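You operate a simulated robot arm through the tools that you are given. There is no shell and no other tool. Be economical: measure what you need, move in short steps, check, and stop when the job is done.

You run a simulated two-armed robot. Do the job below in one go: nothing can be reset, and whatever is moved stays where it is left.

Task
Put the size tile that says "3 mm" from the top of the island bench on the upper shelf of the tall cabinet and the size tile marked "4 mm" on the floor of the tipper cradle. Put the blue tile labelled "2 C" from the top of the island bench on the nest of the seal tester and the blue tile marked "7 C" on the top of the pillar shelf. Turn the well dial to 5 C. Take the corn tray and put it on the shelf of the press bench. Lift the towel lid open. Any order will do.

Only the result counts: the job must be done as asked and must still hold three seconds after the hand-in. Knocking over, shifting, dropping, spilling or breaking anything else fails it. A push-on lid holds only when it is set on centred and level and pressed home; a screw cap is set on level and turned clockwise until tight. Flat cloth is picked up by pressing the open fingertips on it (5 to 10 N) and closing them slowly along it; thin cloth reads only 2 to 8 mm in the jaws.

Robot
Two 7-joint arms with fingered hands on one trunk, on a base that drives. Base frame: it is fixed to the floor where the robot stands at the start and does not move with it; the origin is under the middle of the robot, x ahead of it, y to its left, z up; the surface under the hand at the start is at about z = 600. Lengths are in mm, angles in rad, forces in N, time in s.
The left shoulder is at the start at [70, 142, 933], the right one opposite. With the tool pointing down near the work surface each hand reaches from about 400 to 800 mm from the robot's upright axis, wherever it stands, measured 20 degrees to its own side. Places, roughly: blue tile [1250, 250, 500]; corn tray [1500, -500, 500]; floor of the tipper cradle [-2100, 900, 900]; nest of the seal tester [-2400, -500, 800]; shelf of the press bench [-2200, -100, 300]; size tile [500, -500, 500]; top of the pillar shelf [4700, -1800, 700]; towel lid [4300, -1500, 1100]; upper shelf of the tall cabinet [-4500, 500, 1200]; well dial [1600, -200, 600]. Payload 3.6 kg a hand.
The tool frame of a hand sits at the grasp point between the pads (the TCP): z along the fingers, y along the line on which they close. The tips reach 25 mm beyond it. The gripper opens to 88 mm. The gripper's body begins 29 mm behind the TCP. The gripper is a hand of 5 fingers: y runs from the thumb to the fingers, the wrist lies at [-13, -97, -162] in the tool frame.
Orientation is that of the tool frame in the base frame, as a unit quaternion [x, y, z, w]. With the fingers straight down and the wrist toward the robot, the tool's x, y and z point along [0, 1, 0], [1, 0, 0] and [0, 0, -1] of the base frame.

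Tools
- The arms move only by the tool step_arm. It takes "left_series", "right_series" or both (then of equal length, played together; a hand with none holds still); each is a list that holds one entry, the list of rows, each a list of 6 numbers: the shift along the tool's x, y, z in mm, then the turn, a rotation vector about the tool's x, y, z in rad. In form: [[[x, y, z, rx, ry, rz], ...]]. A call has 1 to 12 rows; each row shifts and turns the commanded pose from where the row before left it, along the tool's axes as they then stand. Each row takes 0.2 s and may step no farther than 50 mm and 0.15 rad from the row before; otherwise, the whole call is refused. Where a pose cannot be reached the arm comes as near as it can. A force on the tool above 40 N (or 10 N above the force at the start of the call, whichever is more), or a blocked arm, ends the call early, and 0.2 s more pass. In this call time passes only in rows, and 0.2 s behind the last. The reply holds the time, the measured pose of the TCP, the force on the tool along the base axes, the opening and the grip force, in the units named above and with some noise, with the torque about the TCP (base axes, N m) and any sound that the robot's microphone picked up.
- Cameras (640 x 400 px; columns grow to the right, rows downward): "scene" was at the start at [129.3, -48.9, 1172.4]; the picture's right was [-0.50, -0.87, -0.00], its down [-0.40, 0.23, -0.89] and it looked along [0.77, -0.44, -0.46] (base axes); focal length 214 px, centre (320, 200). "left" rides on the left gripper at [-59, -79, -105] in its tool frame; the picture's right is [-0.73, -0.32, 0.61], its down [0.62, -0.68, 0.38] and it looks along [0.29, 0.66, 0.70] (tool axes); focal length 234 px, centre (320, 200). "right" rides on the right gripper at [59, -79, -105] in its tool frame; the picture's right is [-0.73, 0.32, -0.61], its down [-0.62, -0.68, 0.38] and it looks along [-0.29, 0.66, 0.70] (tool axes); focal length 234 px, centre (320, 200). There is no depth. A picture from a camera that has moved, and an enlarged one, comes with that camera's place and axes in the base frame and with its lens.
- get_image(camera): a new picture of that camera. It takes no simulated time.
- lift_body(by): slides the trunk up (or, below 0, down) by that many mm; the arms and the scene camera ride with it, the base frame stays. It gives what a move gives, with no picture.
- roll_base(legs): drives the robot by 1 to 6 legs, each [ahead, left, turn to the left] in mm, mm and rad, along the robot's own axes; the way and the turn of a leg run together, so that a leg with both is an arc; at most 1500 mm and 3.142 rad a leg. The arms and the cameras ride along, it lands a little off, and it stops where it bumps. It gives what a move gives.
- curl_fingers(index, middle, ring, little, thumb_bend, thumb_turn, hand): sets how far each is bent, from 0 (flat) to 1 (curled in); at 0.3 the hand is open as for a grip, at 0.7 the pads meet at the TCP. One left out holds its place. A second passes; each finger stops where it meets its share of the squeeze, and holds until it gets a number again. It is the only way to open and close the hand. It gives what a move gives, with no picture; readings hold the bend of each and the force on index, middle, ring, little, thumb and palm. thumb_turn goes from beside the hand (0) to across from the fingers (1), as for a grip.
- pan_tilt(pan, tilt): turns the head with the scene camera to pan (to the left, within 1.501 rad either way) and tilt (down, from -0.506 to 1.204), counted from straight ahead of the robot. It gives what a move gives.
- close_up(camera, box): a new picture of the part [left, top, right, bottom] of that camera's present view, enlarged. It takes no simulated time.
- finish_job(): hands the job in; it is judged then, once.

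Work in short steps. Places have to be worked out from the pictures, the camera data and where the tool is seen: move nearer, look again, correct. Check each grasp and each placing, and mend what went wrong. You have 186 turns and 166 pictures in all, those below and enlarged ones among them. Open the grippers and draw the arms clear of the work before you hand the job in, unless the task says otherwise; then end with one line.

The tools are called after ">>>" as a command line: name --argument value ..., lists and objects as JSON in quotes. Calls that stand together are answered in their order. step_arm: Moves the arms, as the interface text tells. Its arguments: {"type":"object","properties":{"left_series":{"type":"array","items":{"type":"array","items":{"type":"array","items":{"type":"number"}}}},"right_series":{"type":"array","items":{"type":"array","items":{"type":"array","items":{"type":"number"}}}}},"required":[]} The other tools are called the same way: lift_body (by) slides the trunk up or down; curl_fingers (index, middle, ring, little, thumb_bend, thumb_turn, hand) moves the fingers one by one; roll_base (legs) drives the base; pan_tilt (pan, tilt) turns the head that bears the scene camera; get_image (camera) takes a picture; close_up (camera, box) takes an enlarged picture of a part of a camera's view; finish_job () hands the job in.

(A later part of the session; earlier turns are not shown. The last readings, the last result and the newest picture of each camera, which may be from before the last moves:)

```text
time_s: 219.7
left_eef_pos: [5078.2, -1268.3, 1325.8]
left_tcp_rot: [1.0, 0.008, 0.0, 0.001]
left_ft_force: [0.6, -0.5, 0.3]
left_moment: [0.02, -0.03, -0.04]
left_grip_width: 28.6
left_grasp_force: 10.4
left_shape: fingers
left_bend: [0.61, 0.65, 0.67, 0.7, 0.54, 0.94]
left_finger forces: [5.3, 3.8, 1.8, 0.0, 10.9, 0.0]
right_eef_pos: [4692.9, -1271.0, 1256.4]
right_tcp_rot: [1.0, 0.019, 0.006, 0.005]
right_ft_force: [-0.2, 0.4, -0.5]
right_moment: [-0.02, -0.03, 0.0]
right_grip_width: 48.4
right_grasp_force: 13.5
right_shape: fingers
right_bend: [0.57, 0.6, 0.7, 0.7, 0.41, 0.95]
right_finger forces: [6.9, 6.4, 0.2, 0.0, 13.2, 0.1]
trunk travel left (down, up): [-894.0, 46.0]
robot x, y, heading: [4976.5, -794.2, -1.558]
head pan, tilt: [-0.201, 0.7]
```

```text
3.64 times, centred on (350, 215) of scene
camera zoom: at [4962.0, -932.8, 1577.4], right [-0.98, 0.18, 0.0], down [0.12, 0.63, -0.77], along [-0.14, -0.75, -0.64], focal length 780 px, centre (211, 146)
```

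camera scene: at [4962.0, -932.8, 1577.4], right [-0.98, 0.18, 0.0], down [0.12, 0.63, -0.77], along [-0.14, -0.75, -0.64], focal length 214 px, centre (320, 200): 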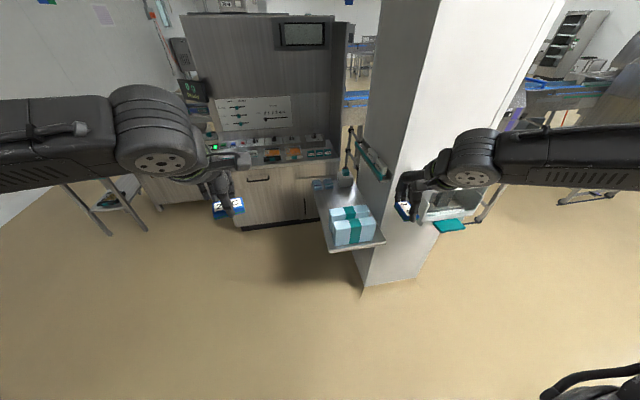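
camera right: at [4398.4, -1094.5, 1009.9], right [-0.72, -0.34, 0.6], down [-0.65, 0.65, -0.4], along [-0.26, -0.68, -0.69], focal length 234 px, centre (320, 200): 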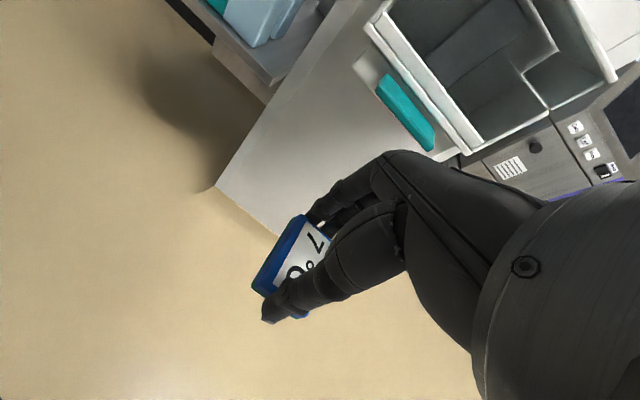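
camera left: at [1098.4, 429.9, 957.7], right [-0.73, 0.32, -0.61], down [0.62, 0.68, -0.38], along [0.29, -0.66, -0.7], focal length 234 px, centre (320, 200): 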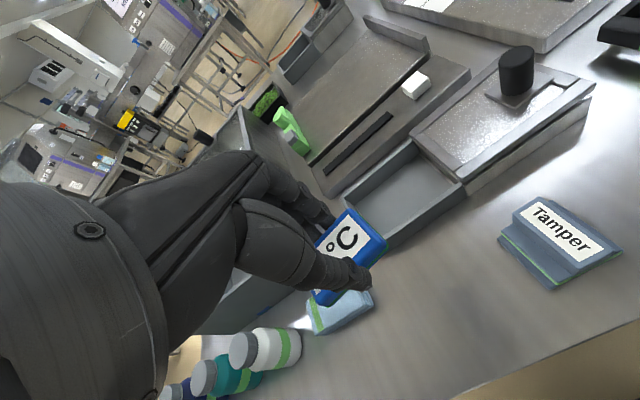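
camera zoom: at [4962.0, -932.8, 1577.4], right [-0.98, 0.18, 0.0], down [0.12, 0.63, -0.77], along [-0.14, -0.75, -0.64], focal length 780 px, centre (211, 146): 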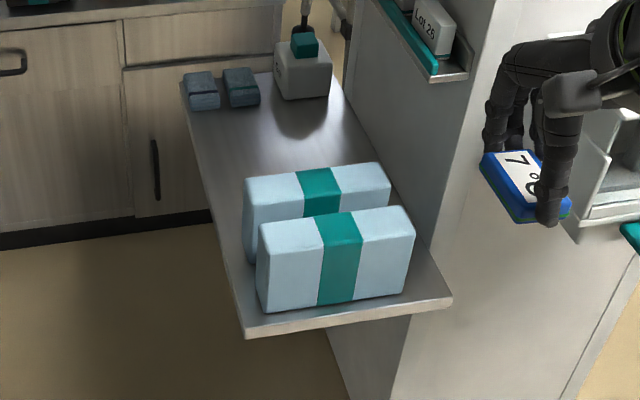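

The shelf top is at z≈700, x 4500–4798; free area y −1775…−2050 between the towel packs and the back blocks. I approach from the north-east, diagonal.

>>> roll_base --legs '[[660, 180, 0], [0, 0, -0.62]]'

>>> pan_tilt --pan -0.2 --tilt 0.9

>>> get_image --camera "scene"

```text
time_s: 225.2
left_eef_pos: [4983.4, -1906.2, 1325.4]
left_tcp_rot: [0.956, -0.295, 0.0, 0.0]
left_ft_force: [0.2, -0.6, -0.2]
left_moment: [-0.01, 0.0, -0.01]
left_grip_width: 28.1
left_grasp_force: 10.5
left_shape: fingers
left_bend: [0.61, 0.65, 0.67, 0.7, 0.55, 0.94]
left_finger forces: [5.3, 3.6, 1.8, 0.0, 10.8, 0.1]
right_eef_pos: [4666.4, -1685.8, 1255.3]
right_tcp_rot: [0.959, -0.284, 0.002, 0.007]
right_ft_force: [1.0, -0.7, 0.6]
right_moment: [0.01, 0.02, 0.01]
right_grip_width: 48.3
right_grasp_force: 13.1
right_shape: fingers
right_bend: [0.57, 0.6, 0.7, 0.7, 0.41, 0.95]
right_finger forces: [6.8, 6.3, 0.0, 0.1, 13.0, 0.1]
trunk travel left (down, up): [-894.0, 46.0]
robot x, y, heading: [5169.5, -1462.6, -2.172]
head pan, tilt: [-0.201, 0.7]
```

```text
time_s: 225.9
left_eef_pos: [4982.3, -1904.9, 1325.7]
left_tcp_rot: [0.956, -0.295, 0.0, 0.0]
left_ft_force: [0.2, 0.3, -0.2]
left_moment: [-0.02, 0.01, -0.01]
left_grip_width: 28.0
left_grasp_force: 10.6
left_shape: fingers
left_bend: [0.61, 0.65, 0.67, 0.7, 0.55, 0.94]
left_finger forces: [5.2, 3.7, 1.7, 0.0, 10.9, 0.0]
right_eef_pos: [4665.8, -1685.3, 1256.4]
right_tcp_rot: [0.959, -0.283, 0.003, 0.007]
right_ft_force: [-0.9, 0.3, -0.1]
right_moment: [-0.01, -0.01, -0.01]
right_grip_width: 48.1
right_grasp_force: 12.8
right_shape: fingers
right_bend: [0.57, 0.6, 0.7, 0.7, 0.41, 0.95]
right_finger forces: [6.8, 6.3, 0.0, 0.1, 13.0, 0.0]
trunk travel left (down, up): [-894.0, 46.0]
robot x, y, heading: [5170.0, -1458.9, -2.162]
head pan, tilt: [-0.201, 0.901]
```

```text
80 pictures are left
camera scene: at [5088.6, -1557.9, 1561.2], right [-0.7, 0.72, 0.0], down [0.56, 0.55, -0.62], along [-0.45, -0.43, -0.78], focal length 214 px, centre (320, 200)
```

scene: 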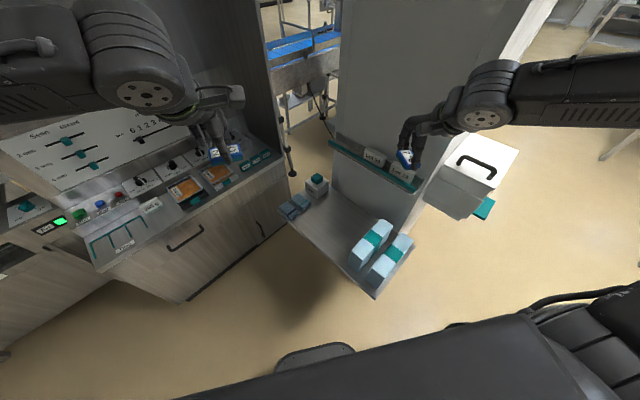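

View is clear: target TCP (4655,−1900). I move the right hand there at height, then lower the trunk.

>>> step_arm --right_series '[[[22, 37, 0, 0, 0, 0], [22, 37, 0, 0, 0, 0], [22, 37, 0, 0, 0, 0], [22, 37, 0, 0, 0, 0], [23, 36, 0, 0, 0, 0]]]'

>>> lift_body --by -400

>>> get_image --camera "right"

>>> get_image --camera "scene"

```text
time_s: 227.1
left_eef_pos: [4981.3, -1907.9, 1325.1]
left_tcp_rot: [0.955, -0.295, 0.001, -0.001]
left_ft_force: [-0.4, -0.4, -0.4]
left_moment: [0.0, 0.01, -0.02]
left_grip_width: 28.1
left_grasp_force: 10.8
left_shape: fingers
left_bend: [0.61, 0.65, 0.67, 0.7, 0.55, 0.94]
left_finger forces: [5.3, 3.7, 1.9, 0.1, 10.7, 0.0]
right_eef_pos: [4655.3, -1903.2, 1261.3]
right_tcp_rot: [0.959, -0.284, 0.004, 0.006]
right_ft_force: [0.1, -0.1, -0.1]
right_moment: [-0.01, 0.0, -0.01]
right_grip_width: 48.2
right_grasp_force: 13.0
right_shape: fingers
right_bend: [0.58, 0.61, 0.7, 0.7, 0.41, 0.95]
right_finger forces: [6.9, 6.1, 0.1, 0.0, 13.0, 0.0]
trunk travel left (down, up): [-894.0, 46.0]
robot x, y, heading: [5172.5, -1460.6, -2.173]
head pan, tilt: [-0.201, 0.901]
```

```text
time_s: 230.9
left_eef_pos: [4982.0, -1906.4, 926.3]
left_tcp_rot: [0.956, -0.295, 0.0, 0.0]
left_ft_force: [-0.2, -0.4, -0.8]
left_moment: [0.01, 0.03, 0.01]
left_grip_width: 28.2
left_grasp_force: 11.0
left_shape: fingers
left_bend: [0.61, 0.65, 0.67, 0.7, 0.55, 0.94]
left_finger forces: [5.3, 3.7, 1.7, 0.0, 10.8, 0.1]
right_eef_pos: [4657.0, -1902.0, 861.0]
right_tcp_rot: [0.959, -0.284, 0.003, 0.007]
right_ft_force: [-0.8, -0.8, -0.3]
right_moment: [-0.03, 0.02, -0.04]
right_grip_width: 48.6
right_grasp_force: 12.9
right_shape: fingers
right_bend: [0.58, 0.61, 0.7, 0.7, 0.41, 0.95]
right_finger forces: [6.9, 6.3, 0.0, 0.0, 13.0, 0.1]
trunk travel left (down, up): [-494.0, 446.0]
robot x, y, heading: [5176.0, -1462.4, -2.169]
head pan, tilt: [-0.201, 0.901]
```

```text
79 pictures are left
camera right: at [4748.5, -1866.0, 967.0], right [-0.79, 0.13, 0.6], down [-0.15, 0.9, -0.4], along [-0.6, -0.4, -0.69], focal length 234 px, centre (320, 200)
```

right: 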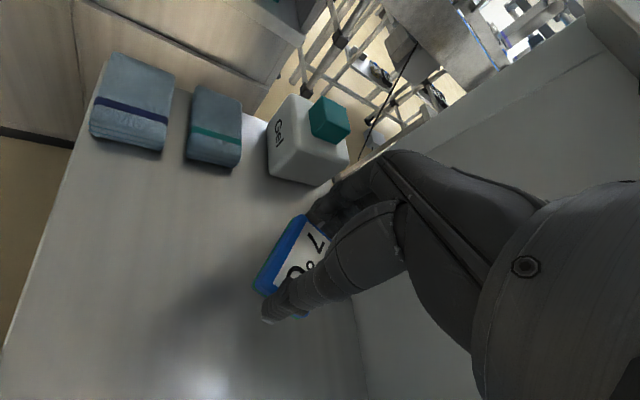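

```text
78 pictures are left
camera scene: at [5088.7, -1557.9, 1161.2], right [-0.7, 0.72, 0.0], down [0.56, 0.55, -0.62], along [-0.44, -0.43, -0.78], focal length 214 px, centre (320, 200)
```

scene: 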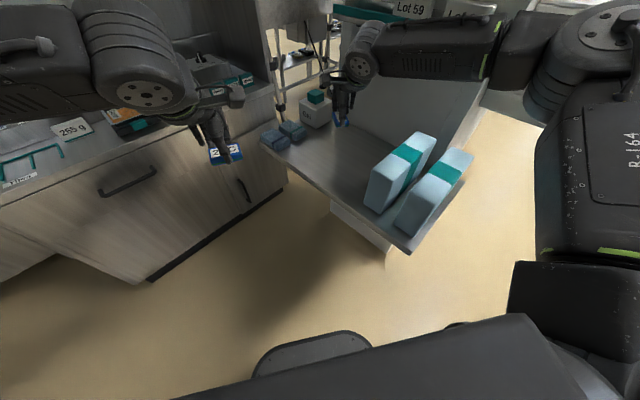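

Position is right. I lower 100 mm with the trunk, then finish with small arm steps.

>>> lift_body --by -105

>>> step_arm --right_series '[[[0, 0, 6, 0, 0, 0], [0, 0, 6, 0, 0, 0]]]'

>>> get_image --camera "right"

```text
time_s: 232.3
left_eef_pos: [4981.8, -1906.1, 822.0]
left_tcp_rot: [0.955, -0.295, 0.0, 0.001]
left_ft_force: [-0.2, 0.1, 0.6]
left_moment: [0.0, 0.01, 0.01]
left_grip_width: 28.1
left_grasp_force: 10.8
left_shape: fingers
left_bend: [0.61, 0.65, 0.67, 0.7, 0.55, 0.94]
left_finger forces: [5.3, 3.6, 1.9, 0.0, 10.8, 0.1]
right_eef_pos: [4656.4, -1900.4, 758.0]
right_tcp_rot: [0.959, -0.284, 0.004, 0.007]
right_ft_force: [-0.8, 0.1, -0.5]
right_moment: [0.01, -0.01, 0.0]
right_grip_width: 48.2
right_grasp_force: 12.9
right_shape: fingers
right_bend: [0.58, 0.61, 0.7, 0.7, 0.41, 0.95]
right_finger forces: [6.7, 6.2, 0.0, 0.1, 13.1, 0.0]
trunk travel left (down, up): [-389.0, 551.0]
robot x, y, heading: [5174.6, -1458.8, -2.168]
head pan, tilt: [-0.201, 0.901]
```

```text
time_s: 232.9
left_eef_pos: [4982.9, -1905.5, 822.0]
left_tcp_rot: [0.956, -0.295, 0.0, 0.001]
left_ft_force: [0.5, -0.2, -0.4]
left_moment: [0.0, 0.01, 0.02]
left_grip_width: 28.0
left_grasp_force: 11.1
left_shape: fingers
left_bend: [0.61, 0.65, 0.67, 0.7, 0.55, 0.94]
left_finger forces: [5.3, 3.6, 1.8, 0.0, 10.8, 0.1]
right_eef_pos: [4656.1, -1901.7, 749.6]
right_tcp_rot: [0.959, -0.284, 0.002, 0.012]
right_ft_force: [-5.5, -2.0, 24.4]
right_moment: [0.04, 0.02, -0.01]
right_grip_width: 48.4
right_grasp_force: 17.0
right_shape: fingers
right_bend: [0.58, 0.6, 0.7, 0.7, 0.41, 0.96]
right_finger forces: [9.0, 8.8, 1.0, 0.0, 14.7, 0.0]
trunk travel left (down, up): [-389.0, 551.0]
robot x, y, heading: [5171.2, -1457.6, -2.169]
head pan, tilt: [-0.201, 0.901]
```

```text
77 pictures are left
camera right: at [4749.1, -1864.9, 854.5], right [-0.78, 0.14, 0.61], down [-0.15, 0.9, -0.4], along [-0.6, -0.41, -0.69], focal length 234 px, centre (320, 200)
```

right: 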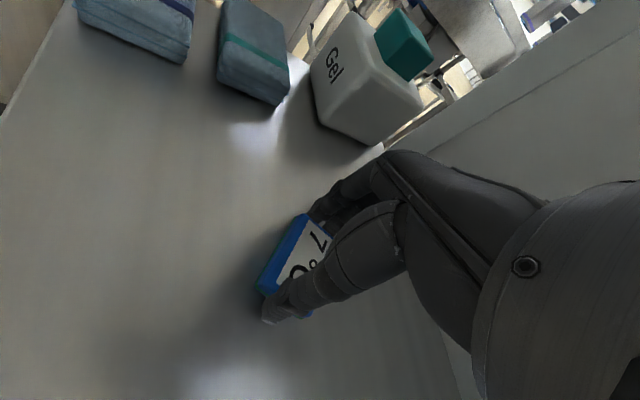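

In contact (24 N). I relieve, open and lift away.

>>> step_arm --right_series '[[[0, 0, -5, 0, 0, 0]]]'

>>> curl_fingers --hand "right" --index 0.35 --middle 0.35 --ring 0.35 --little 0.35 --thumb_bend 0.3

>>> lift_body --by 150

>>> get_image --camera "right"

```text
time_s: 233.3
left_eef_pos: [4982.8, -1904.7, 820.8]
left_tcp_rot: [0.956, -0.295, -0.002, 0.002]
left_ft_force: [-0.3, -0.2, -0.1]
left_moment: [0.0, -0.01, 0.03]
left_grip_width: 28.3
left_grasp_force: 10.7
left_shape: fingers
left_bend: [0.61, 0.65, 0.67, 0.7, 0.55, 0.94]
left_finger forces: [5.3, 3.7, 1.8, 0.0, 10.8, 0.0]
right_eef_pos: [4656.7, -1901.2, 751.4]
right_tcp_rot: [0.959, -0.283, 0.002, 0.007]
right_ft_force: [-4.5, -2.5, 11.9]
right_moment: [-0.04, 0.01, -0.03]
right_grip_width: 48.2
right_grasp_force: 15.1
right_shape: fingers
right_bend: [0.57, 0.6, 0.7, 0.7, 0.41, 0.96]
right_finger forces: [8.0, 7.9, 0.4, 0.0, 13.4, 0.0]
trunk travel left (down, up): [-389.0, 551.0]
robot x, y, heading: [5172.1, -1455.1, -2.165]
head pan, tilt: [-0.201, 0.901]
```

```text
time_s: 234.3
left_eef_pos: [4982.0, -1905.5, 821.8]
left_tcp_rot: [0.955, -0.295, -0.001, 0.0]
left_ft_force: [-0.6, 0.1, 0.1]
left_moment: [0.03, -0.02, -0.01]
left_grip_width: 28.2
left_grasp_force: 10.3
left_shape: fingers
left_bend: [0.61, 0.65, 0.67, 0.7, 0.55, 0.94]
left_finger forces: [5.2, 3.7, 1.7, 0.0, 10.8, 0.0]
right_eef_pos: [4655.6, -1902.1, 750.8]
right_tcp_rot: [0.959, -0.283, 0.004, 0.007]
right_ft_force: [1.1, 0.2, -0.4]
right_moment: [-0.02, 0.01, 0.0]
right_grip_width: 79.2
right_grasp_force: 0.1
right_shape: fingers
right_bend: [0.35, 0.35, 0.35, 0.35, 0.3, 0.97]
right_finger forces: [0.0, 0.1, 0.1, 0.1, 0.0, 0.1]
trunk travel left (down, up): [-389.0, 551.0]
robot x, y, heading: [5168.9, -1459.6, -2.167]
head pan, tilt: [-0.201, 0.901]
```

```text
time_s: 236.1
left_eef_pos: [4982.2, -1905.7, 971.9]
left_tcp_rot: [0.955, -0.295, 0.001, 0.0]
left_ft_force: [-1.3, 0.2, 0.9]
left_moment: [0.03, -0.01, 0.03]
left_grip_width: 28.4
left_grasp_force: 11.0
left_shape: fingers
left_bend: [0.61, 0.65, 0.67, 0.7, 0.55, 0.94]
left_finger forces: [5.4, 3.8, 1.9, 0.0, 10.8, 0.0]
right_eef_pos: [4656.0, -1901.6, 899.9]
right_tcp_rot: [0.959, -0.284, 0.003, 0.007]
right_ft_force: [-0.5, 0.5, -0.8]
right_moment: [0.0, -0.02, -0.04]
right_grip_width: 79.3
right_grasp_force: 0.0
right_shape: fingers
right_bend: [0.35, 0.35, 0.35, 0.35, 0.3, 0.97]
right_finger forces: [0.0, 0.0, 0.0, 0.0, 0.0, 0.1]
trunk travel left (down, up): [-539.0, 401.0]
robot x, y, heading: [5171.1, -1458.9, -2.169]
head pan, tilt: [-0.201, 0.901]
```

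```text
76 pictures are left
camera right: at [4748.1, -1866.2, 1005.2], right [-0.79, 0.13, 0.6], down [-0.15, 0.9, -0.4], along [-0.6, -0.4, -0.69], focal length 234 px, centre (320, 200)
```

right: 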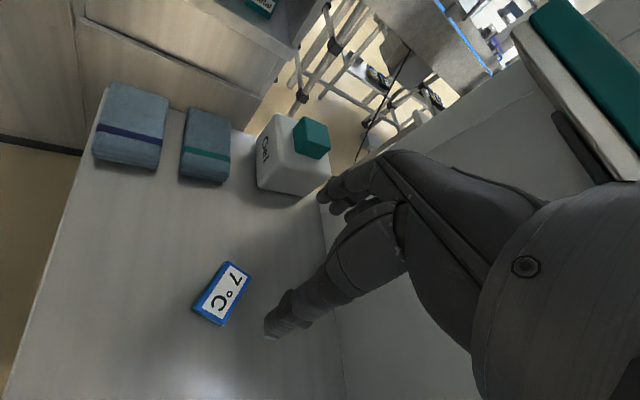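

7 C is on the pillar shelf. I raise the trunk, pull the right hand back, and study the dispenser's east side.

>>> lift_body --by 350

>>> step_arm --right_series '[[[0, -45, 0, 0, 0, 0], [0, -45, 0, 0, 0, 0], [0, -45, 0, 0, 0, 0], [0, -45, 0, 0, 0, 0]]]'

>>> pan_tilt --pan -0.8 --tilt 0.5

>>> get_image --camera "scene"

```text
time_s: 239.5
left_eef_pos: [4981.9, -1906.3, 1321.8]
left_tcp_rot: [0.956, -0.295, 0.001, -0.001]
left_ft_force: [0.3, 0.4, 0.2]
left_moment: [-0.02, 0.02, 0.0]
left_grip_width: 27.9
left_grasp_force: 10.6
left_shape: fingers
left_bend: [0.61, 0.65, 0.67, 0.7, 0.55, 0.94]
left_finger forces: [5.3, 3.6, 1.8, 0.0, 10.9, 0.0]
right_eef_pos: [4655.8, -1901.3, 1251.6]
right_tcp_rot: [0.959, -0.284, 0.003, 0.008]
right_ft_force: [-0.2, -0.7, 0.1]
right_moment: [-0.01, -0.05, 0.02]
right_grip_width: 79.2
right_grasp_force: 0.1
right_shape: fingers
right_bend: [0.35, 0.35, 0.35, 0.35, 0.3, 0.97]
right_finger forces: [0.0, 0.1, 0.0, 0.1, 0.1, 0.1]
trunk travel left (down, up): [-889.0, 51.0]
robot x, y, heading: [5168.7, -1460.7, -2.167]
head pan, tilt: [-0.201, 0.901]
```

```text
time_s: 240.5
left_eef_pos: [4983.7, -1904.2, 1323.0]
left_tcp_rot: [0.956, -0.295, -0.001, 0.001]
left_ft_force: [0.1, -0.5, -0.9]
left_moment: [-0.05, 0.01, 0.01]
left_grip_width: 28.3
left_grasp_force: 11.0
left_shape: fingers
left_bend: [0.61, 0.65, 0.67, 0.7, 0.55, 0.94]
left_finger forces: [5.3, 3.8, 1.8, 0.0, 10.8, 0.0]
right_eef_pos: [4757.9, -1748.5, 1250.3]
right_tcp_rot: [0.959, -0.284, 0.003, 0.009]
right_ft_force: [0.0, 0.9, 0.7]
right_moment: [0.01, 0.02, -0.01]
right_grip_width: 79.4
right_grasp_force: 0.0
right_shape: fingers
right_bend: [0.35, 0.35, 0.35, 0.35, 0.3, 0.97]
right_finger forces: [0.1, 0.0, 0.0, 0.0, 0.0, 0.0]
trunk travel left (down, up): [-889.0, 51.0]
robot x, y, heading: [5171.6, -1460.4, -2.166]
head pan, tilt: [-0.201, 0.901]
```

```text
time_s: 241.5
left_eef_pos: [4982.1, -1907.3, 1321.4]
left_tcp_rot: [0.956, -0.295, 0.0, 0.0]
left_ft_force: [-1.0, -0.2, -0.5]
left_moment: [0.01, -0.01, 0.01]
left_grip_width: 28.1
left_grasp_force: 10.9
left_shape: fingers
left_bend: [0.61, 0.65, 0.67, 0.7, 0.55, 0.94]
left_finger forces: [5.3, 3.7, 1.8, 0.0, 10.8, 0.0]
right_eef_pos: [4755.1, -1751.0, 1249.6]
right_tcp_rot: [0.959, -0.283, 0.003, 0.008]
right_ft_force: [-0.5, 0.7, 0.2]
right_moment: [0.0, 0.0, 0.01]
right_grip_width: 79.0
right_grasp_force: 0.1
right_shape: fingers
right_bend: [0.35, 0.35, 0.35, 0.35, 0.3, 0.97]
right_finger forces: [0.0, 0.0, 0.0, 0.0, 0.1, 0.0]
trunk travel left (down, up): [-889.0, 51.0]
robot x, y, heading: [5170.1, -1462.7, -2.169]
head pan, tilt: [-0.799, 0.499]
```

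```text
75 pictures are left
camera scene: at [5052.9, -1521.8, 1590.0], right [-0.17, 0.98, 0.0], down [0.47, 0.08, -0.88], along [-0.86, -0.15, -0.48], focal length 214 px, centre (320, 200)
```

scene: 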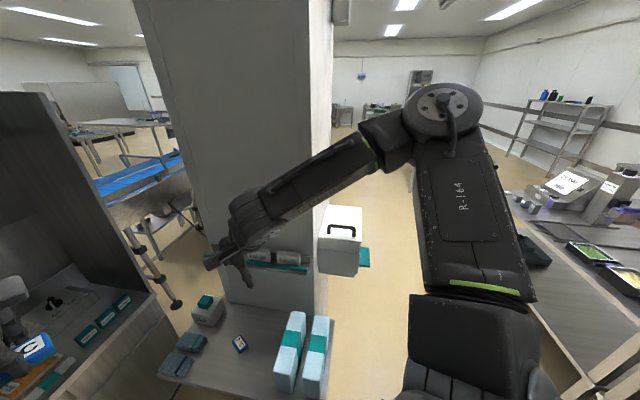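

>>> close_up --camera "scene" --box '[305, 190, 385, 285]'

```text
4.21 times, centred on (345, 238) of scene
camera zoom: at [5052.9, -1521.8, 1590.0], right [-0.17, 0.98, 0.0], down [0.47, 0.08, -0.88], along [-0.86, -0.15, -0.48], focal length 903 px, centre (215, 42)
```

zoom: 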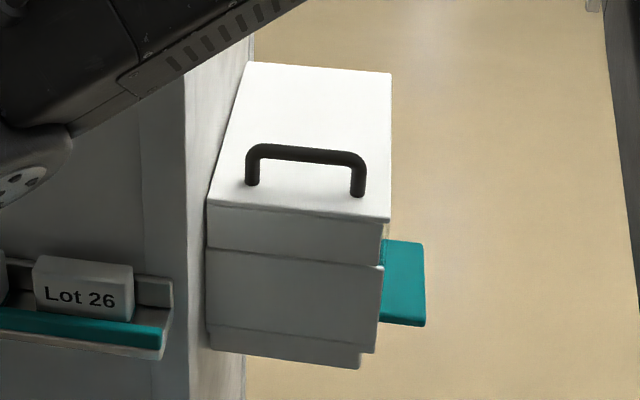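

Now it's clear: the dispenser's front faces east; the handle bar (x≈4399, y −1602…−1508, z≈1121) is at the front and the hinge along the west edge. I reposition the robot north-east of it.

>>> roll_base --legs '[[-150, 0, 0], [0, -452, 0], [60, 0, 0], [0, 0, -0.13]]'

>>> pan_tilt --pan -0.15 --tilt 0.75

>>> get_image --camera "scene"

```text
time_s: 246.4
left_eef_pos: [4598.9, -1547.7, 1322.5]
left_tcp_rot: [0.936, -0.352, -0.001, 0.001]
left_ft_force: [0.2, 0.1, -0.1]
left_moment: [-0.02, 0.03, 0.02]
left_grip_width: 27.9
left_grasp_force: 10.8
left_shape: fingers
left_bend: [0.61, 0.65, 0.67, 0.7, 0.55, 0.94]
left_finger forces: [5.3, 3.8, 1.8, 0.0, 10.8, 0.0]
right_eef_pos: [4392.9, -1366.3, 1253.0]
right_tcp_rot: [0.939, -0.343, 0.001, 0.009]
right_ft_force: [0.6, 0.0, 0.0]
right_moment: [0.01, -0.01, -0.01]
right_grip_width: 79.2
right_grasp_force: 0.1
right_shape: fingers
right_bend: [0.35, 0.35, 0.35, 0.35, 0.3, 0.97]
right_finger forces: [0.0, 0.0, 0.1, 0.0, 0.0, 0.1]
trunk travel left (down, up): [-889.0, 51.0]
robot x, y, heading: [4835.0, -1130.1, -2.29]
head pan, tilt: [-0.799, 0.499]
```

```text
time_s: 247.4
left_eef_pos: [4593.7, -1549.6, 1321.7]
left_tcp_rot: [0.936, -0.353, 0.0, 0.0]
left_ft_force: [-0.1, 0.6, -1.1]
left_moment: [-0.01, 0.0, -0.02]
left_grip_width: 28.1
left_grasp_force: 10.7
left_shape: fingers
left_bend: [0.61, 0.65, 0.67, 0.7, 0.55, 0.94]
left_finger forces: [5.4, 3.8, 1.8, 0.1, 10.7, 0.1]
right_eef_pos: [4388.6, -1367.5, 1250.2]
right_tcp_rot: [0.939, -0.343, 0.002, 0.007]
right_ft_force: [0.0, 0.2, -1.2]
right_moment: [0.01, 0.02, 0.02]
right_grip_width: 79.3
right_grasp_force: 0.1
right_shape: fingers
right_bend: [0.35, 0.35, 0.35, 0.35, 0.3, 0.97]
right_finger forces: [0.1, 0.0, 0.0, 0.0, 0.1, 0.0]
trunk travel left (down, up): [-889.0, 51.0]
robot x, y, heading: [4838.7, -1132.0, -2.294]
head pan, tilt: [-0.15, 0.75]
```

```text
73 pictures are left
camera scene: at [4738.9, -1225.5, 1568.0], right [-0.64, 0.77, 0.0], down [0.52, 0.44, -0.73], along [-0.56, -0.47, -0.68], focal length 214 px, centre (320, 200)
```

scene: 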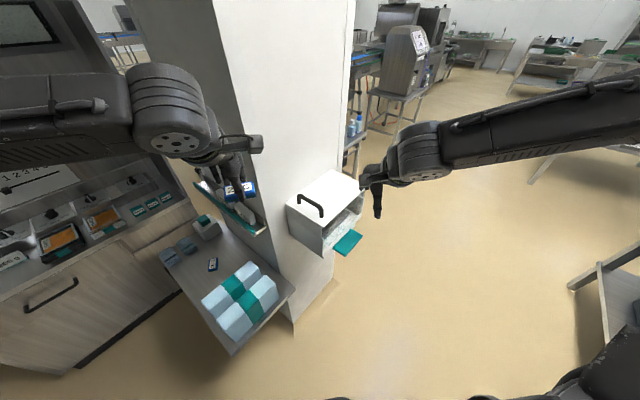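

I rotate the right hand about 0.5 rad so it closes nearly perpendicular to the bar, open it, and pull the left hand back a little.

>>> curl_fingers --hand "right" --index 0.3 --middle 0.3 --ring 0.3 --little 0.3 --thumb_bend 0.3

>>> step_arm --right_series '[[[0, 0, 0, 0, 0, 0.13], [0, 0, 0, 0, 0, 0.13], [0, 0, 0, 0, 0, 0.13], [0, 0, 0, 0, 0, 0.13], [0, 0, 0, 0, 0, 0.13]]]' --left_series '[[[0, -25, 0, 0, 0, 0], [0, -25, 0, 0, 0, 0], [0, -25, 0, 0, 0, 0], [0, -25, 0, 0, 0, 0], [0, 0, 0, 0, 0, 0]]]'

```text
time_s: 248.4
left_eef_pos: [4595.1, -1549.1, 1321.1]
left_tcp_rot: [0.936, -0.352, 0.0, 0.0]
left_ft_force: [0.4, 1.1, 0.4]
left_moment: [-0.02, -0.01, -0.02]
left_grip_width: 28.1
left_grasp_force: 10.6
left_shape: fingers
left_bend: [0.61, 0.65, 0.67, 0.7, 0.55, 0.94]
left_finger forces: [5.3, 3.7, 1.8, 0.1, 10.8, 0.1]
right_eef_pos: [4389.9, -1367.1, 1250.8]
right_tcp_rot: [0.94, -0.342, 0.003, 0.007]
right_ft_force: [0.1, -0.2, 0.7]
right_moment: [0.0, -0.01, 0.02]
right_grip_width: 84.5
right_grasp_force: 0.0
right_shape: fingers
right_bend: [0.3, 0.3, 0.3, 0.3, 0.3, 0.97]
right_finger forces: [0.0, 0.0, 0.0, 0.0, 0.0, 0.0]
trunk travel left (down, up): [-889.0, 51.0]
robot x, y, heading: [4833.6, -1132.5, -2.291]
head pan, tilt: [-0.15, 0.75]
```

```text
time_s: 249.6
left_eef_pos: [4659.0, -1473.3, 1320.3]
left_tcp_rot: [0.936, -0.353, 0.0, 0.0]
left_ft_force: [0.0, 0.7, 0.3]
left_moment: [-0.01, 0.02, 0.04]
left_grip_width: 27.8
left_grasp_force: 10.5
left_shape: fingers
left_bend: [0.61, 0.65, 0.67, 0.7, 0.55, 0.94]
left_finger forces: [5.3, 3.7, 1.8, 0.0, 10.8, 0.0]
right_eef_pos: [4390.3, -1369.1, 1250.5]
right_tcp_rot: [0.78, -0.625, 0.005, 0.006]
right_ft_force: [-0.8, 0.0, 0.8]
right_moment: [-0.05, -0.01, -0.02]
right_grip_width: 84.8
right_grasp_force: 0.1
right_shape: fingers
right_bend: [0.3, 0.3, 0.3, 0.3, 0.3, 0.97]
right_finger forces: [0.1, 0.0, 0.1, 0.0, 0.0, 0.0]
trunk travel left (down, up): [-889.0, 51.0]
robot x, y, heading: [4835.7, -1126.5, -2.292]
head pan, tilt: [-0.15, 0.75]
```

Closing axis is now within 13° of x. I move above the handle at z≈1190.

>>> step_arm --right_series '[[[35, 5.4, 0, 0, 0, 0], [35, 5.4, 0, 0, 0, 0], [35, 5.4, 10, 0, 0, 0], [35, 5.4, 20, 0, 0, 0], [35, 5.4, 25, 0, 0, 0]]]'

>>> get_image --camera "right"

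>>> close_up --camera "scene" --box '[260, 130, 400, 260]'

```text
time_s: 250.8
left_eef_pos: [4657.9, -1473.4, 1321.5]
left_tcp_rot: [0.936, -0.353, 0.0, 0.0]
left_ft_force: [-0.1, -0.6, -0.4]
left_moment: [0.0, -0.02, 0.01]
left_grip_width: 27.9
left_grasp_force: 10.7
left_shape: fingers
left_bend: [0.61, 0.65, 0.67, 0.7, 0.55, 0.94]
left_finger forces: [5.2, 3.7, 1.8, 0.0, 10.8, 0.0]
right_eef_pos: [4342.5, -1443.2, 1203.6]
right_tcp_rot: [0.782, -0.624, 0.006, 0.006]
right_ft_force: [0.6, -0.2, -0.1]
right_moment: [0.01, 0.02, 0.01]
right_grip_width: 84.7
right_grasp_force: 0.0
right_shape: fingers
right_bend: [0.3, 0.3, 0.3, 0.3, 0.3, 0.97]
right_finger forces: [0.0, 0.1, 0.0, 0.0, 0.1, 0.0]
right hand out of reach, approached as far as the arm can: row 2, 3, 4, 5
trunk travel left (down, up): [-889.0, 51.0]
robot x, y, heading: [4838.2, -1132.9, -2.29]
head pan, tilt: [-0.15, 0.75]
```

```text
72 pictures are left
camera right: at [4432.4, -1482.1, 1308.8], right [-0.48, 0.65, 0.6], down [0.53, 0.75, -0.4], along [-0.7, 0.13, -0.7], focal length 234 px, centre (320, 200)
```

right: 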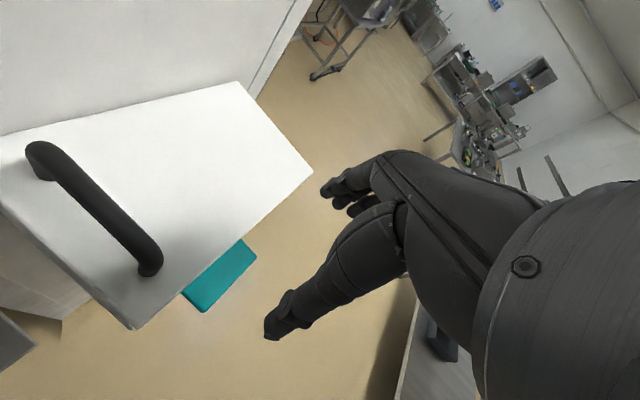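

```text
3.08 times, centred on (330, 195) of scene
camera zoom: at [4739.3, -1225.6, 1568.0], right [-0.64, 0.77, 0.0], down [0.52, 0.44, -0.73], along [-0.56, -0.47, -0.68], focal length 660 px, centre (289, 215)
```

zoom: 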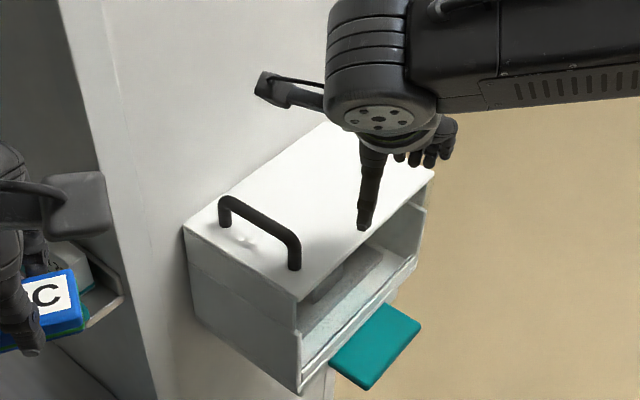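

The right arm needs the target more to its right; I shift the base 120 mm to its left.

>>> roll_base --legs '[[0, 120, 0]]'

>>> step_arm --right_series '[[[0, 0, -5, 0, 0, 0]]]'

```text
time_s: 252.1
left_eef_pos: [4744.9, -1548.9, 1322.1]
left_tcp_rot: [0.935, -0.354, 0.002, 0.001]
left_ft_force: [-0.1, -0.4, -0.2]
left_moment: [-0.04, 0.02, 0.01]
left_grip_width: 27.9
left_grasp_force: 11.2
left_shape: fingers
left_bend: [0.61, 0.65, 0.67, 0.7, 0.55, 0.94]
left_finger forces: [5.3, 3.6, 1.8, 0.0, 10.7, 0.0]
right_eef_pos: [4427.8, -1518.5, 1203.2]
right_tcp_rot: [0.78, -0.625, 0.007, 0.006]
right_ft_force: [0.2, 0.3, -0.9]
right_moment: [0.01, 0.01, 0.0]
right_grip_width: 84.9
right_grasp_force: 0.0
right_shape: fingers
right_bend: [0.3, 0.3, 0.3, 0.3, 0.3, 0.97]
right_finger forces: [0.1, 0.1, 0.0, 0.0, 0.0, 0.1]
trunk travel left (down, up): [-889.0, 51.0]
robot x, y, heading: [4925.7, -1213.1, -2.298]
head pan, tilt: [-0.15, 0.75]
```

```text
time_s: 252.4
left_eef_pos: [4747.0, -1549.5, 1321.0]
left_tcp_rot: [0.935, -0.354, 0.0, 0.001]
left_ft_force: [-0.3, -0.5, -0.4]
left_moment: [-0.01, 0.02, 0.0]
left_grip_width: 28.0
left_grasp_force: 10.6
left_shape: fingers
left_bend: [0.61, 0.65, 0.67, 0.7, 0.55, 0.94]
left_finger forces: [5.4, 3.7, 1.8, 0.0, 10.8, 0.1]
right_eef_pos: [4430.6, -1518.8, 1208.6]
right_tcp_rot: [0.78, -0.625, 0.005, 0.006]
right_ft_force: [0.6, -0.1, -0.5]
right_moment: [0.02, 0.02, -0.03]
right_grip_width: 84.6
right_grasp_force: 0.0
right_shape: fingers
right_bend: [0.3, 0.3, 0.3, 0.3, 0.3, 0.97]
right_finger forces: [0.0, 0.0, 0.0, 0.0, 0.0, 0.1]
trunk travel left (down, up): [-889.0, 51.0]
robot x, y, heading: [4924.8, -1208.1, -2.291]
head pan, tilt: [-0.15, 0.75]
```

>>> step_arm --right_series '[[[8, 12, 0, 0, 0, 0], [7, 11, 20, 0, 0, 0], [7, 11, 25, 0, 0, 0]]]'

>>> get_image --camera "right"

>>> close_up --camera "scene" --box '[260, 100, 420, 240]'

```text
time_s: 253.2
left_eef_pos: [4744.8, -1550.0, 1320.9]
left_tcp_rot: [0.935, -0.354, 0.001, 0.001]
left_ft_force: [0.3, 0.8, 0.0]
left_moment: [0.02, 0.0, 0.01]
left_grip_width: 27.9
left_grasp_force: 11.0
left_shape: fingers
left_bend: [0.61, 0.65, 0.67, 0.7, 0.55, 0.94]
left_finger forces: [5.3, 3.7, 1.7, 0.0, 10.8, 0.0]
right_eef_pos: [4394.9, -1517.1, 1175.7]
right_tcp_rot: [0.781, -0.625, 0.006, 0.006]
right_ft_force: [-0.8, -0.2, 0.3]
right_moment: [0.0, -0.01, -0.02]
right_grip_width: 84.6
right_grasp_force: 0.0
right_shape: fingers
right_bend: [0.3, 0.3, 0.3, 0.3, 0.3, 0.97]
right_finger forces: [0.0, 0.0, 0.0, 0.0, 0.1, 0.1]
right hand out of reach, approached as far as the arm can: row 1, 2, 3
trunk travel left (down, up): [-889.0, 51.0]
robot x, y, heading: [4926.3, -1213.7, -2.293]
head pan, tilt: [-0.15, 0.75]
```

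```text
70 pictures are left
camera right: at [4484.7, -1555.6, 1280.9], right [-0.48, 0.65, 0.59], down [0.53, 0.75, -0.4], along [-0.7, 0.13, -0.7], focal length 234 px, centre (320, 200)
```

right: 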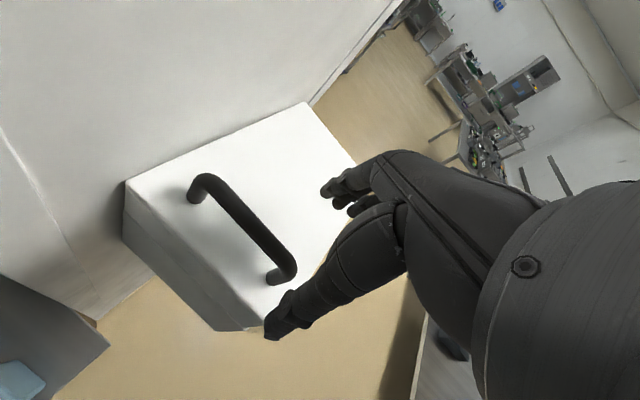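

```text
2.86 times, centred on (340, 170) of scene
camera zoom: at [4826.3, -1301.4, 1568.1], right [-0.64, 0.77, 0.0], down [0.52, 0.44, -0.73], along [-0.56, -0.47, -0.68], focal length 613 px, centre (263, 286)
```

zoom: 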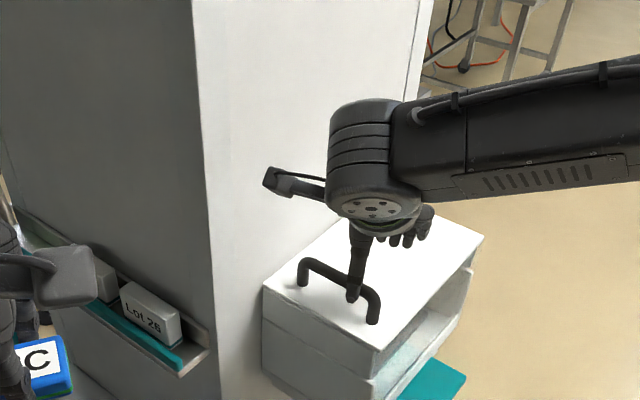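

Arm-limited again, so I use base and trunk for the last bit: the bar is at (4401,−1555), TCP needs (+6,−31).

>>> roll_base --legs '[[19, 26, 0]]'

>>> get_image --camera "right"

```text
time_s: 254.1
left_eef_pos: [4751.9, -1571.2, 1325.0]
left_tcp_rot: [0.935, -0.354, 0.001, 0.003]
left_ft_force: [-0.6, 0.1, -1.1]
left_moment: [-0.03, 0.0, -0.03]
left_grip_width: 27.8
left_grasp_force: 11.3
left_shape: fingers
left_bend: [0.61, 0.65, 0.67, 0.7, 0.55, 0.94]
left_finger forces: [5.3, 3.7, 1.8, 0.0, 10.7, 0.0]
right_eef_pos: [4400.8, -1541.3, 1176.9]
right_tcp_rot: [0.781, -0.625, 0.008, 0.009]
right_ft_force: [-0.6, -0.6, -0.5]
right_moment: [-0.04, 0.01, 0.03]
right_grip_width: 84.4
right_grasp_force: 0.1
right_shape: fingers
right_bend: [0.3, 0.3, 0.3, 0.3, 0.3, 0.97]
right_finger forces: [0.1, 0.1, 0.0, 0.0, 0.1, 0.0]
trunk travel left (down, up): [-889.0, 51.0]
robot x, y, heading: [4931.1, -1242.1, -2.297]
head pan, tilt: [-0.15, 0.75]
```

```text
68 pictures are left
camera right: at [4491.6, -1579.0, 1282.9], right [-0.48, 0.65, 0.59], down [0.53, 0.75, -0.4], along [-0.7, 0.12, -0.7], focal length 234 px, centre (320, 200)
```

right: 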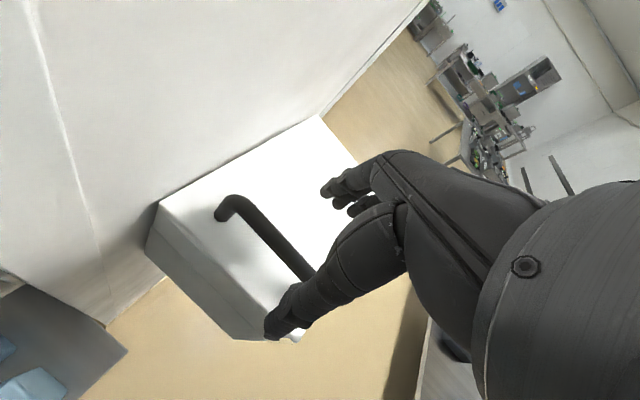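

Aligned. I lower the trunk 54 mm so the fingers straddle the bar, then close.

>>> lift_body --by -54

>>> get_image --camera "right"

>>> close_up --camera "scene" --box '[260, 100, 420, 240]'

```text
time_s: 255.0
left_eef_pos: [4755.2, -1582.8, 1266.8]
left_tcp_rot: [0.935, -0.354, -0.001, 0.0]
left_ft_force: [0.1, 0.3, -0.5]
left_moment: [0.0, 0.0, 0.01]
left_grip_width: 28.0
left_grasp_force: 11.1
left_shape: fingers
left_bend: [0.61, 0.65, 0.67, 0.7, 0.55, 0.94]
left_finger forces: [5.3, 3.7, 1.8, 0.0, 10.7, 0.0]
right_eef_pos: [4403.8, -1549.0, 1121.5]
right_tcp_rot: [0.781, -0.625, 0.005, 0.006]
right_ft_force: [-0.4, -0.1, -0.6]
right_moment: [0.03, -0.02, 0.03]
right_grip_width: 84.6
right_grasp_force: 0.0
right_shape: fingers
right_bend: [0.3, 0.3, 0.3, 0.3, 0.3, 0.97]
right_finger forces: [0.0, 0.0, 0.0, 0.1, 0.0, 0.0]
trunk travel left (down, up): [-835.0, 105.0]
robot x, y, heading: [4931.1, -1238.8, -2.293]
head pan, tilt: [-0.15, 0.75]
```

```text
67 pictures are left
camera right: at [4493.9, -1588.1, 1227.0], right [-0.47, 0.65, 0.6], down [0.53, 0.75, -0.4], along [-0.7, 0.13, -0.7], focal length 234 px, centre (320, 200)
```

right: 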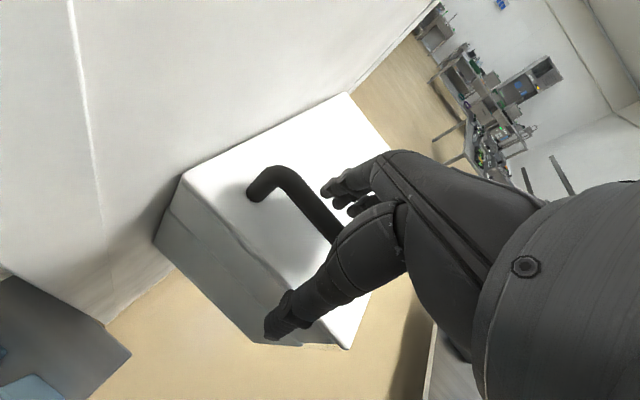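

```text
2.86 times, centred on (340, 170) of scene
camera zoom: at [4835.9, -1334.5, 1514.0], right [-0.64, 0.77, 0.0], down [0.52, 0.44, -0.73], along [-0.56, -0.47, -0.68], focal length 613 px, centre (263, 286)
```

zoom: 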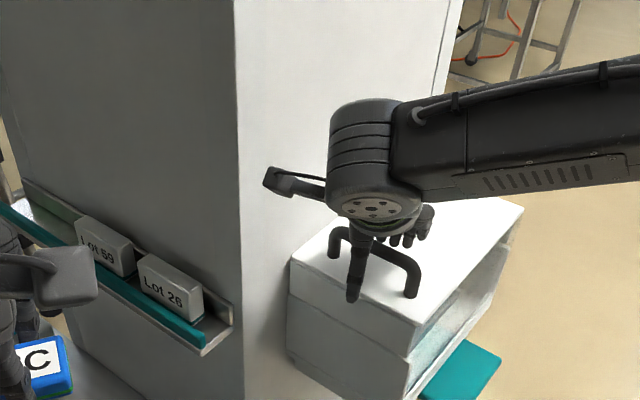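

The bar is between thumb and fingers. Closing firmly.

>>> curl_fingers --hand "right" --index 0.85 --middle 0.85 --ring 0.85 --little 0.85 --thumb_bend 0.8

>>> lift_body --by 40

>>> close_up --camera "scene" --box '[260, 100, 420, 240]'

```text
time_s: 256.0
left_eef_pos: [4747.5, -1581.6, 1265.9]
left_tcp_rot: [0.935, -0.354, 0.003, -0.001]
left_ft_force: [-0.7, -0.6, 0.0]
left_moment: [0.03, -0.02, 0.01]
left_grip_width: 28.2
left_grasp_force: 10.8
left_shape: fingers
left_bend: [0.61, 0.65, 0.67, 0.7, 0.55, 0.94]
left_finger forces: [5.2, 3.7, 1.8, 0.0, 10.8, 0.1]
right_eef_pos: [4396.6, -1548.5, 1118.5]
right_tcp_rot: [0.781, -0.625, 0.008, 0.006]
right_ft_force: [-17.1, -1.6, -9.0]
right_moment: [-0.48, -0.23, 0.41]
right_grip_width: 0.4
right_grasp_force: 13.7
right_shape: fingers
right_bend: [0.75, 0.84, 0.83, 0.77, 0.77, 0.97]
right_finger forces: [0.0, 3.8, 10.3, 12.8, 0.1, 0.0]
trunk travel left (down, up): [-835.0, 105.0]
robot x, y, heading: [4932.0, -1240.0, -2.29]
head pan, tilt: [-0.15, 0.75]
```

```text
time_s: 256.6
left_eef_pos: [4740.8, -1583.9, 1291.3]
left_tcp_rot: [0.935, -0.355, 0.004, -0.002]
left_ft_force: [-0.1, -0.6, -1.0]
left_moment: [-0.01, 0.03, 0.01]
left_grip_width: 28.0
left_grasp_force: 10.1
left_shape: fingers
left_bend: [0.61, 0.65, 0.67, 0.7, 0.55, 0.94]
left_finger forces: [5.3, 3.8, 1.7, 0.0, 10.8, 0.0]
right_eef_pos: [4389.7, -1548.4, 1139.8]
right_tcp_rot: [0.778, -0.629, 0.006, 0.001]
right_ft_force: [-32.3, -3.1, -19.8]
right_moment: [-0.67, -0.42, 0.7]
right_grip_width: 0.1
right_grasp_force: 19.7
right_shape: fingers
right_bend: [0.75, 0.84, 0.83, 0.77, 0.78, 0.97]
right_finger forces: [0.0, 7.4, 12.8, 20.2, 0.1, 0.1]
trunk travel left (down, up): [-861.0, 79.0]
robot x, y, heading: [4933.4, -1238.7, -2.295]
head pan, tilt: [-0.15, 0.75]
stopped: the force on the tool passed its limit at 42 N (the readings are from after the stop); the commanded pose is now the measured one
```

```text
2.86 times, centred on (340, 170) of scene
camera zoom: at [4821.7, -1336.8, 1539.2], right [-0.64, 0.77, 0.0], down [0.53, 0.44, -0.73], along [-0.56, -0.47, -0.69], focal length 613 px, centre (263, 286)
```

zoom: 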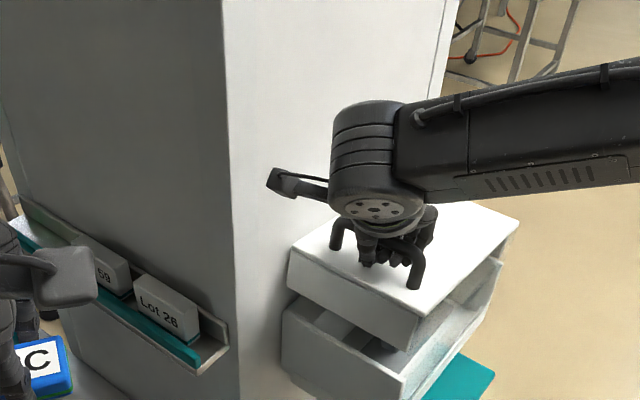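

The lid is rising; the hinge pull is westward as expected. I follow the arc (hinge x≈4183, radius ≈220) with small arm steps.

>>> step_arm --right_series '[[[-2, 8, 0, 0, 0, 0], [-1, 5, -12, 0, 0, 0], [-1, 5, -12, 0, 0, 0], [-1.5, 7, -12, 0, 0, 0]]]'

>>> close_up --camera "scene" --box '[260, 100, 420, 240]'

```text
time_s: 257.6
left_eef_pos: [4739.7, -1582.3, 1290.0]
left_tcp_rot: [0.935, -0.355, 0.005, -0.002]
left_ft_force: [0.7, -0.1, -0.2]
left_moment: [-0.01, 0.01, -0.03]
left_grip_width: 28.2
left_grasp_force: 11.0
left_shape: fingers
left_bend: [0.61, 0.65, 0.67, 0.7, 0.55, 0.94]
left_finger forces: [5.3, 3.7, 1.8, 0.0, 10.8, 0.0]
right_eef_pos: [4365.3, -1548.4, 1174.6]
right_tcp_rot: [0.779, -0.627, 0.007, 0.001]
right_ft_force: [-27.3, -1.8, -26.2]
right_moment: [-0.82, -0.71, 0.66]
right_grip_width: 0.0
right_grasp_force: 22.9
right_shape: fingers
right_bend: [0.75, 0.84, 0.83, 0.77, 0.79, 0.96]
right_finger forces: [0.4, 8.8, 14.9, 21.2, 0.0, 0.1]
trunk travel left (down, up): [-861.0, 79.0]
robot x, y, heading: [4930.6, -1238.3, -2.295]
head pan, tilt: [-0.15, 0.75]
```

```text
2.86 times, centred on (340, 170) of scene
camera zoom: at [4819.2, -1335.0, 1538.5], right [-0.64, 0.77, -0.01], down [0.53, 0.44, -0.72], along [-0.55, -0.47, -0.69], focal length 613 px, centre (263, 286)
```

zoom: 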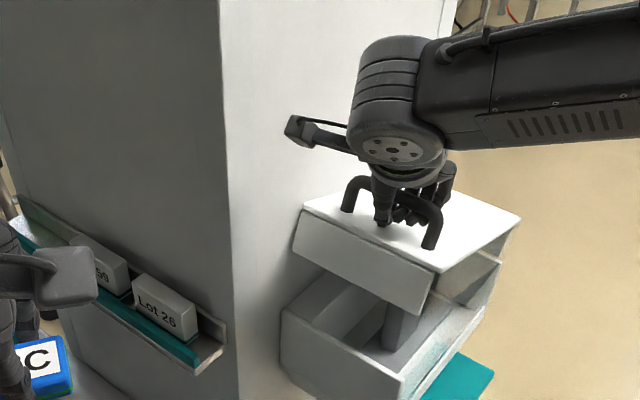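

Lid opening nicely. Continue along the arc.

>>> step_arm --right_series '[[[-2, 9, -12, 0, 0, 0], [-2, 9, -12, 0, 0, 0], [-2, 10, -11, 0, 0, 0], [-2, 10, -11, 0, 0, 0], [-2, 11, -10, 0, 0, 0]]]'

>>> close_up --camera "scene" --box '[260, 80, 420, 220]'

```text
time_s: 258.4
left_eef_pos: [4739.8, -1586.4, 1289.3]
left_tcp_rot: [0.935, -0.355, 0.004, -0.003]
left_ft_force: [-0.3, 0.0, -0.8]
left_moment: [-0.02, 0.02, -0.04]
left_grip_width: 27.9
left_grasp_force: 10.8
left_shape: fingers
left_bend: [0.61, 0.65, 0.67, 0.7, 0.55, 0.94]
left_finger forces: [5.3, 3.6, 1.8, 0.0, 10.8, 0.0]
right_eef_pos: [4337.9, -1547.9, 1201.3]
right_tcp_rot: [0.777, -0.63, 0.007, -0.004]
right_ft_force: [-27.2, 0.1, -34.4]
right_moment: [-0.88, -0.69, 0.56]
right_grip_width: 0.0
right_grasp_force: 24.1
right_shape: fingers
right_bend: [0.75, 0.84, 0.83, 0.77, 0.79, 0.97]
right_finger forces: [0.0, 8.9, 16.1, 23.3, 0.0, 0.1]
trunk travel left (down, up): [-861.0, 79.0]
robot x, y, heading: [4934.4, -1233.7, -2.297]
head pan, tilt: [-0.15, 0.75]
stopped in row 3 (right hand): the force on the tool passed its limit at 50 N (the readings are from after the stop); the commanded pose is now the measured one
```

```text
2.86 times, centred on (340, 150) of scene
camera zoom: at [4819.7, -1338.8, 1538.4], right [-0.64, 0.77, 0.0], down [0.53, 0.44, -0.72], along [-0.55, -0.47, -0.69], focal length 613 px, centre (263, 343)
```

zoom: 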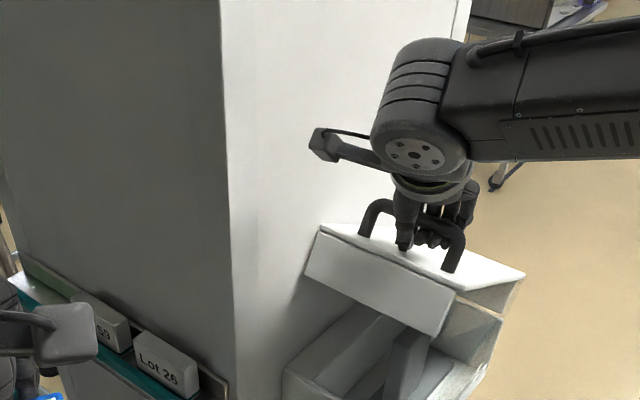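

Force directions show the hinge lies near (4185, 1025), so the arc bends inward more. I pull the left hand further back and follow the corrected arc.

>>> step_arm --right_series '[[[-2, 9, -2, 0, 0, 0], [-2, 10, -6, 0, 0, 0], [-2, 10, -6, 0, 0, 0], [-2, 10, -6, 0, 0, 0], [-2, 10, -5, 0, 0, 0], [-2, 10, -4, 0, 0, 0]]]' --left_series '[[[0, -20, -5, 0, 0, 0], [0, -20, -5, 0, 0, 0], [0, -20, -5, 0, 0, 0], [0, -20, -5, 0, 0, 0], [0, -20, -5, 0, 0, 0], [0, 0, 0, 0, 0, 0]]]'

>>> close_up --camera "scene" --box '[260, 80, 420, 220]'

```text
time_s: 259.8
left_eef_pos: [4791.4, -1512.6, 1333.9]
left_tcp_rot: [0.935, -0.354, 0.004, -0.003]
left_ft_force: [-0.5, -0.6, -1.0]
left_moment: [-0.01, 0.0, 0.0]
left_grip_width: 28.1
left_grasp_force: 11.2
left_shape: fingers
left_bend: [0.61, 0.65, 0.67, 0.7, 0.55, 0.94]
left_finger forces: [5.3, 3.7, 1.8, 0.0, 10.9, 0.0]
left hand out of reach, approached as far as the arm can: row 3, 4, 5
right_eef_pos: [4280.9, -1549.1, 1233.8]
right_tcp_rot: [0.779, -0.627, 0.006, 0.001]
right_ft_force: [-12.0, -0.1, -29.4]
right_moment: [-0.69, -0.54, 0.36]
right_grip_width: 0.0
right_grasp_force: 17.0
right_shape: fingers
right_bend: [0.76, 0.84, 0.83, 0.78, 0.77, 0.96]
right_finger forces: [0.0, 5.3, 12.1, 15.9, 0.0, 0.0]
trunk travel left (down, up): [-861.0, 79.0]
robot x, y, heading: [4931.5, -1237.3, -2.294]
head pan, tilt: [-0.15, 0.75]
```

```text
2.86 times, centred on (340, 150) of scene
camera zoom: at [4824.0, -1335.4, 1539.0], right [-0.64, 0.77, 0.0], down [0.53, 0.44, -0.73], along [-0.56, -0.47, -0.69], focal length 613 px, centre (263, 343)
```

zoom: 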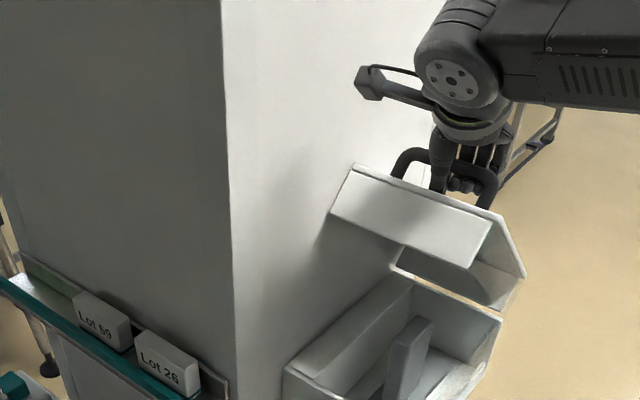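

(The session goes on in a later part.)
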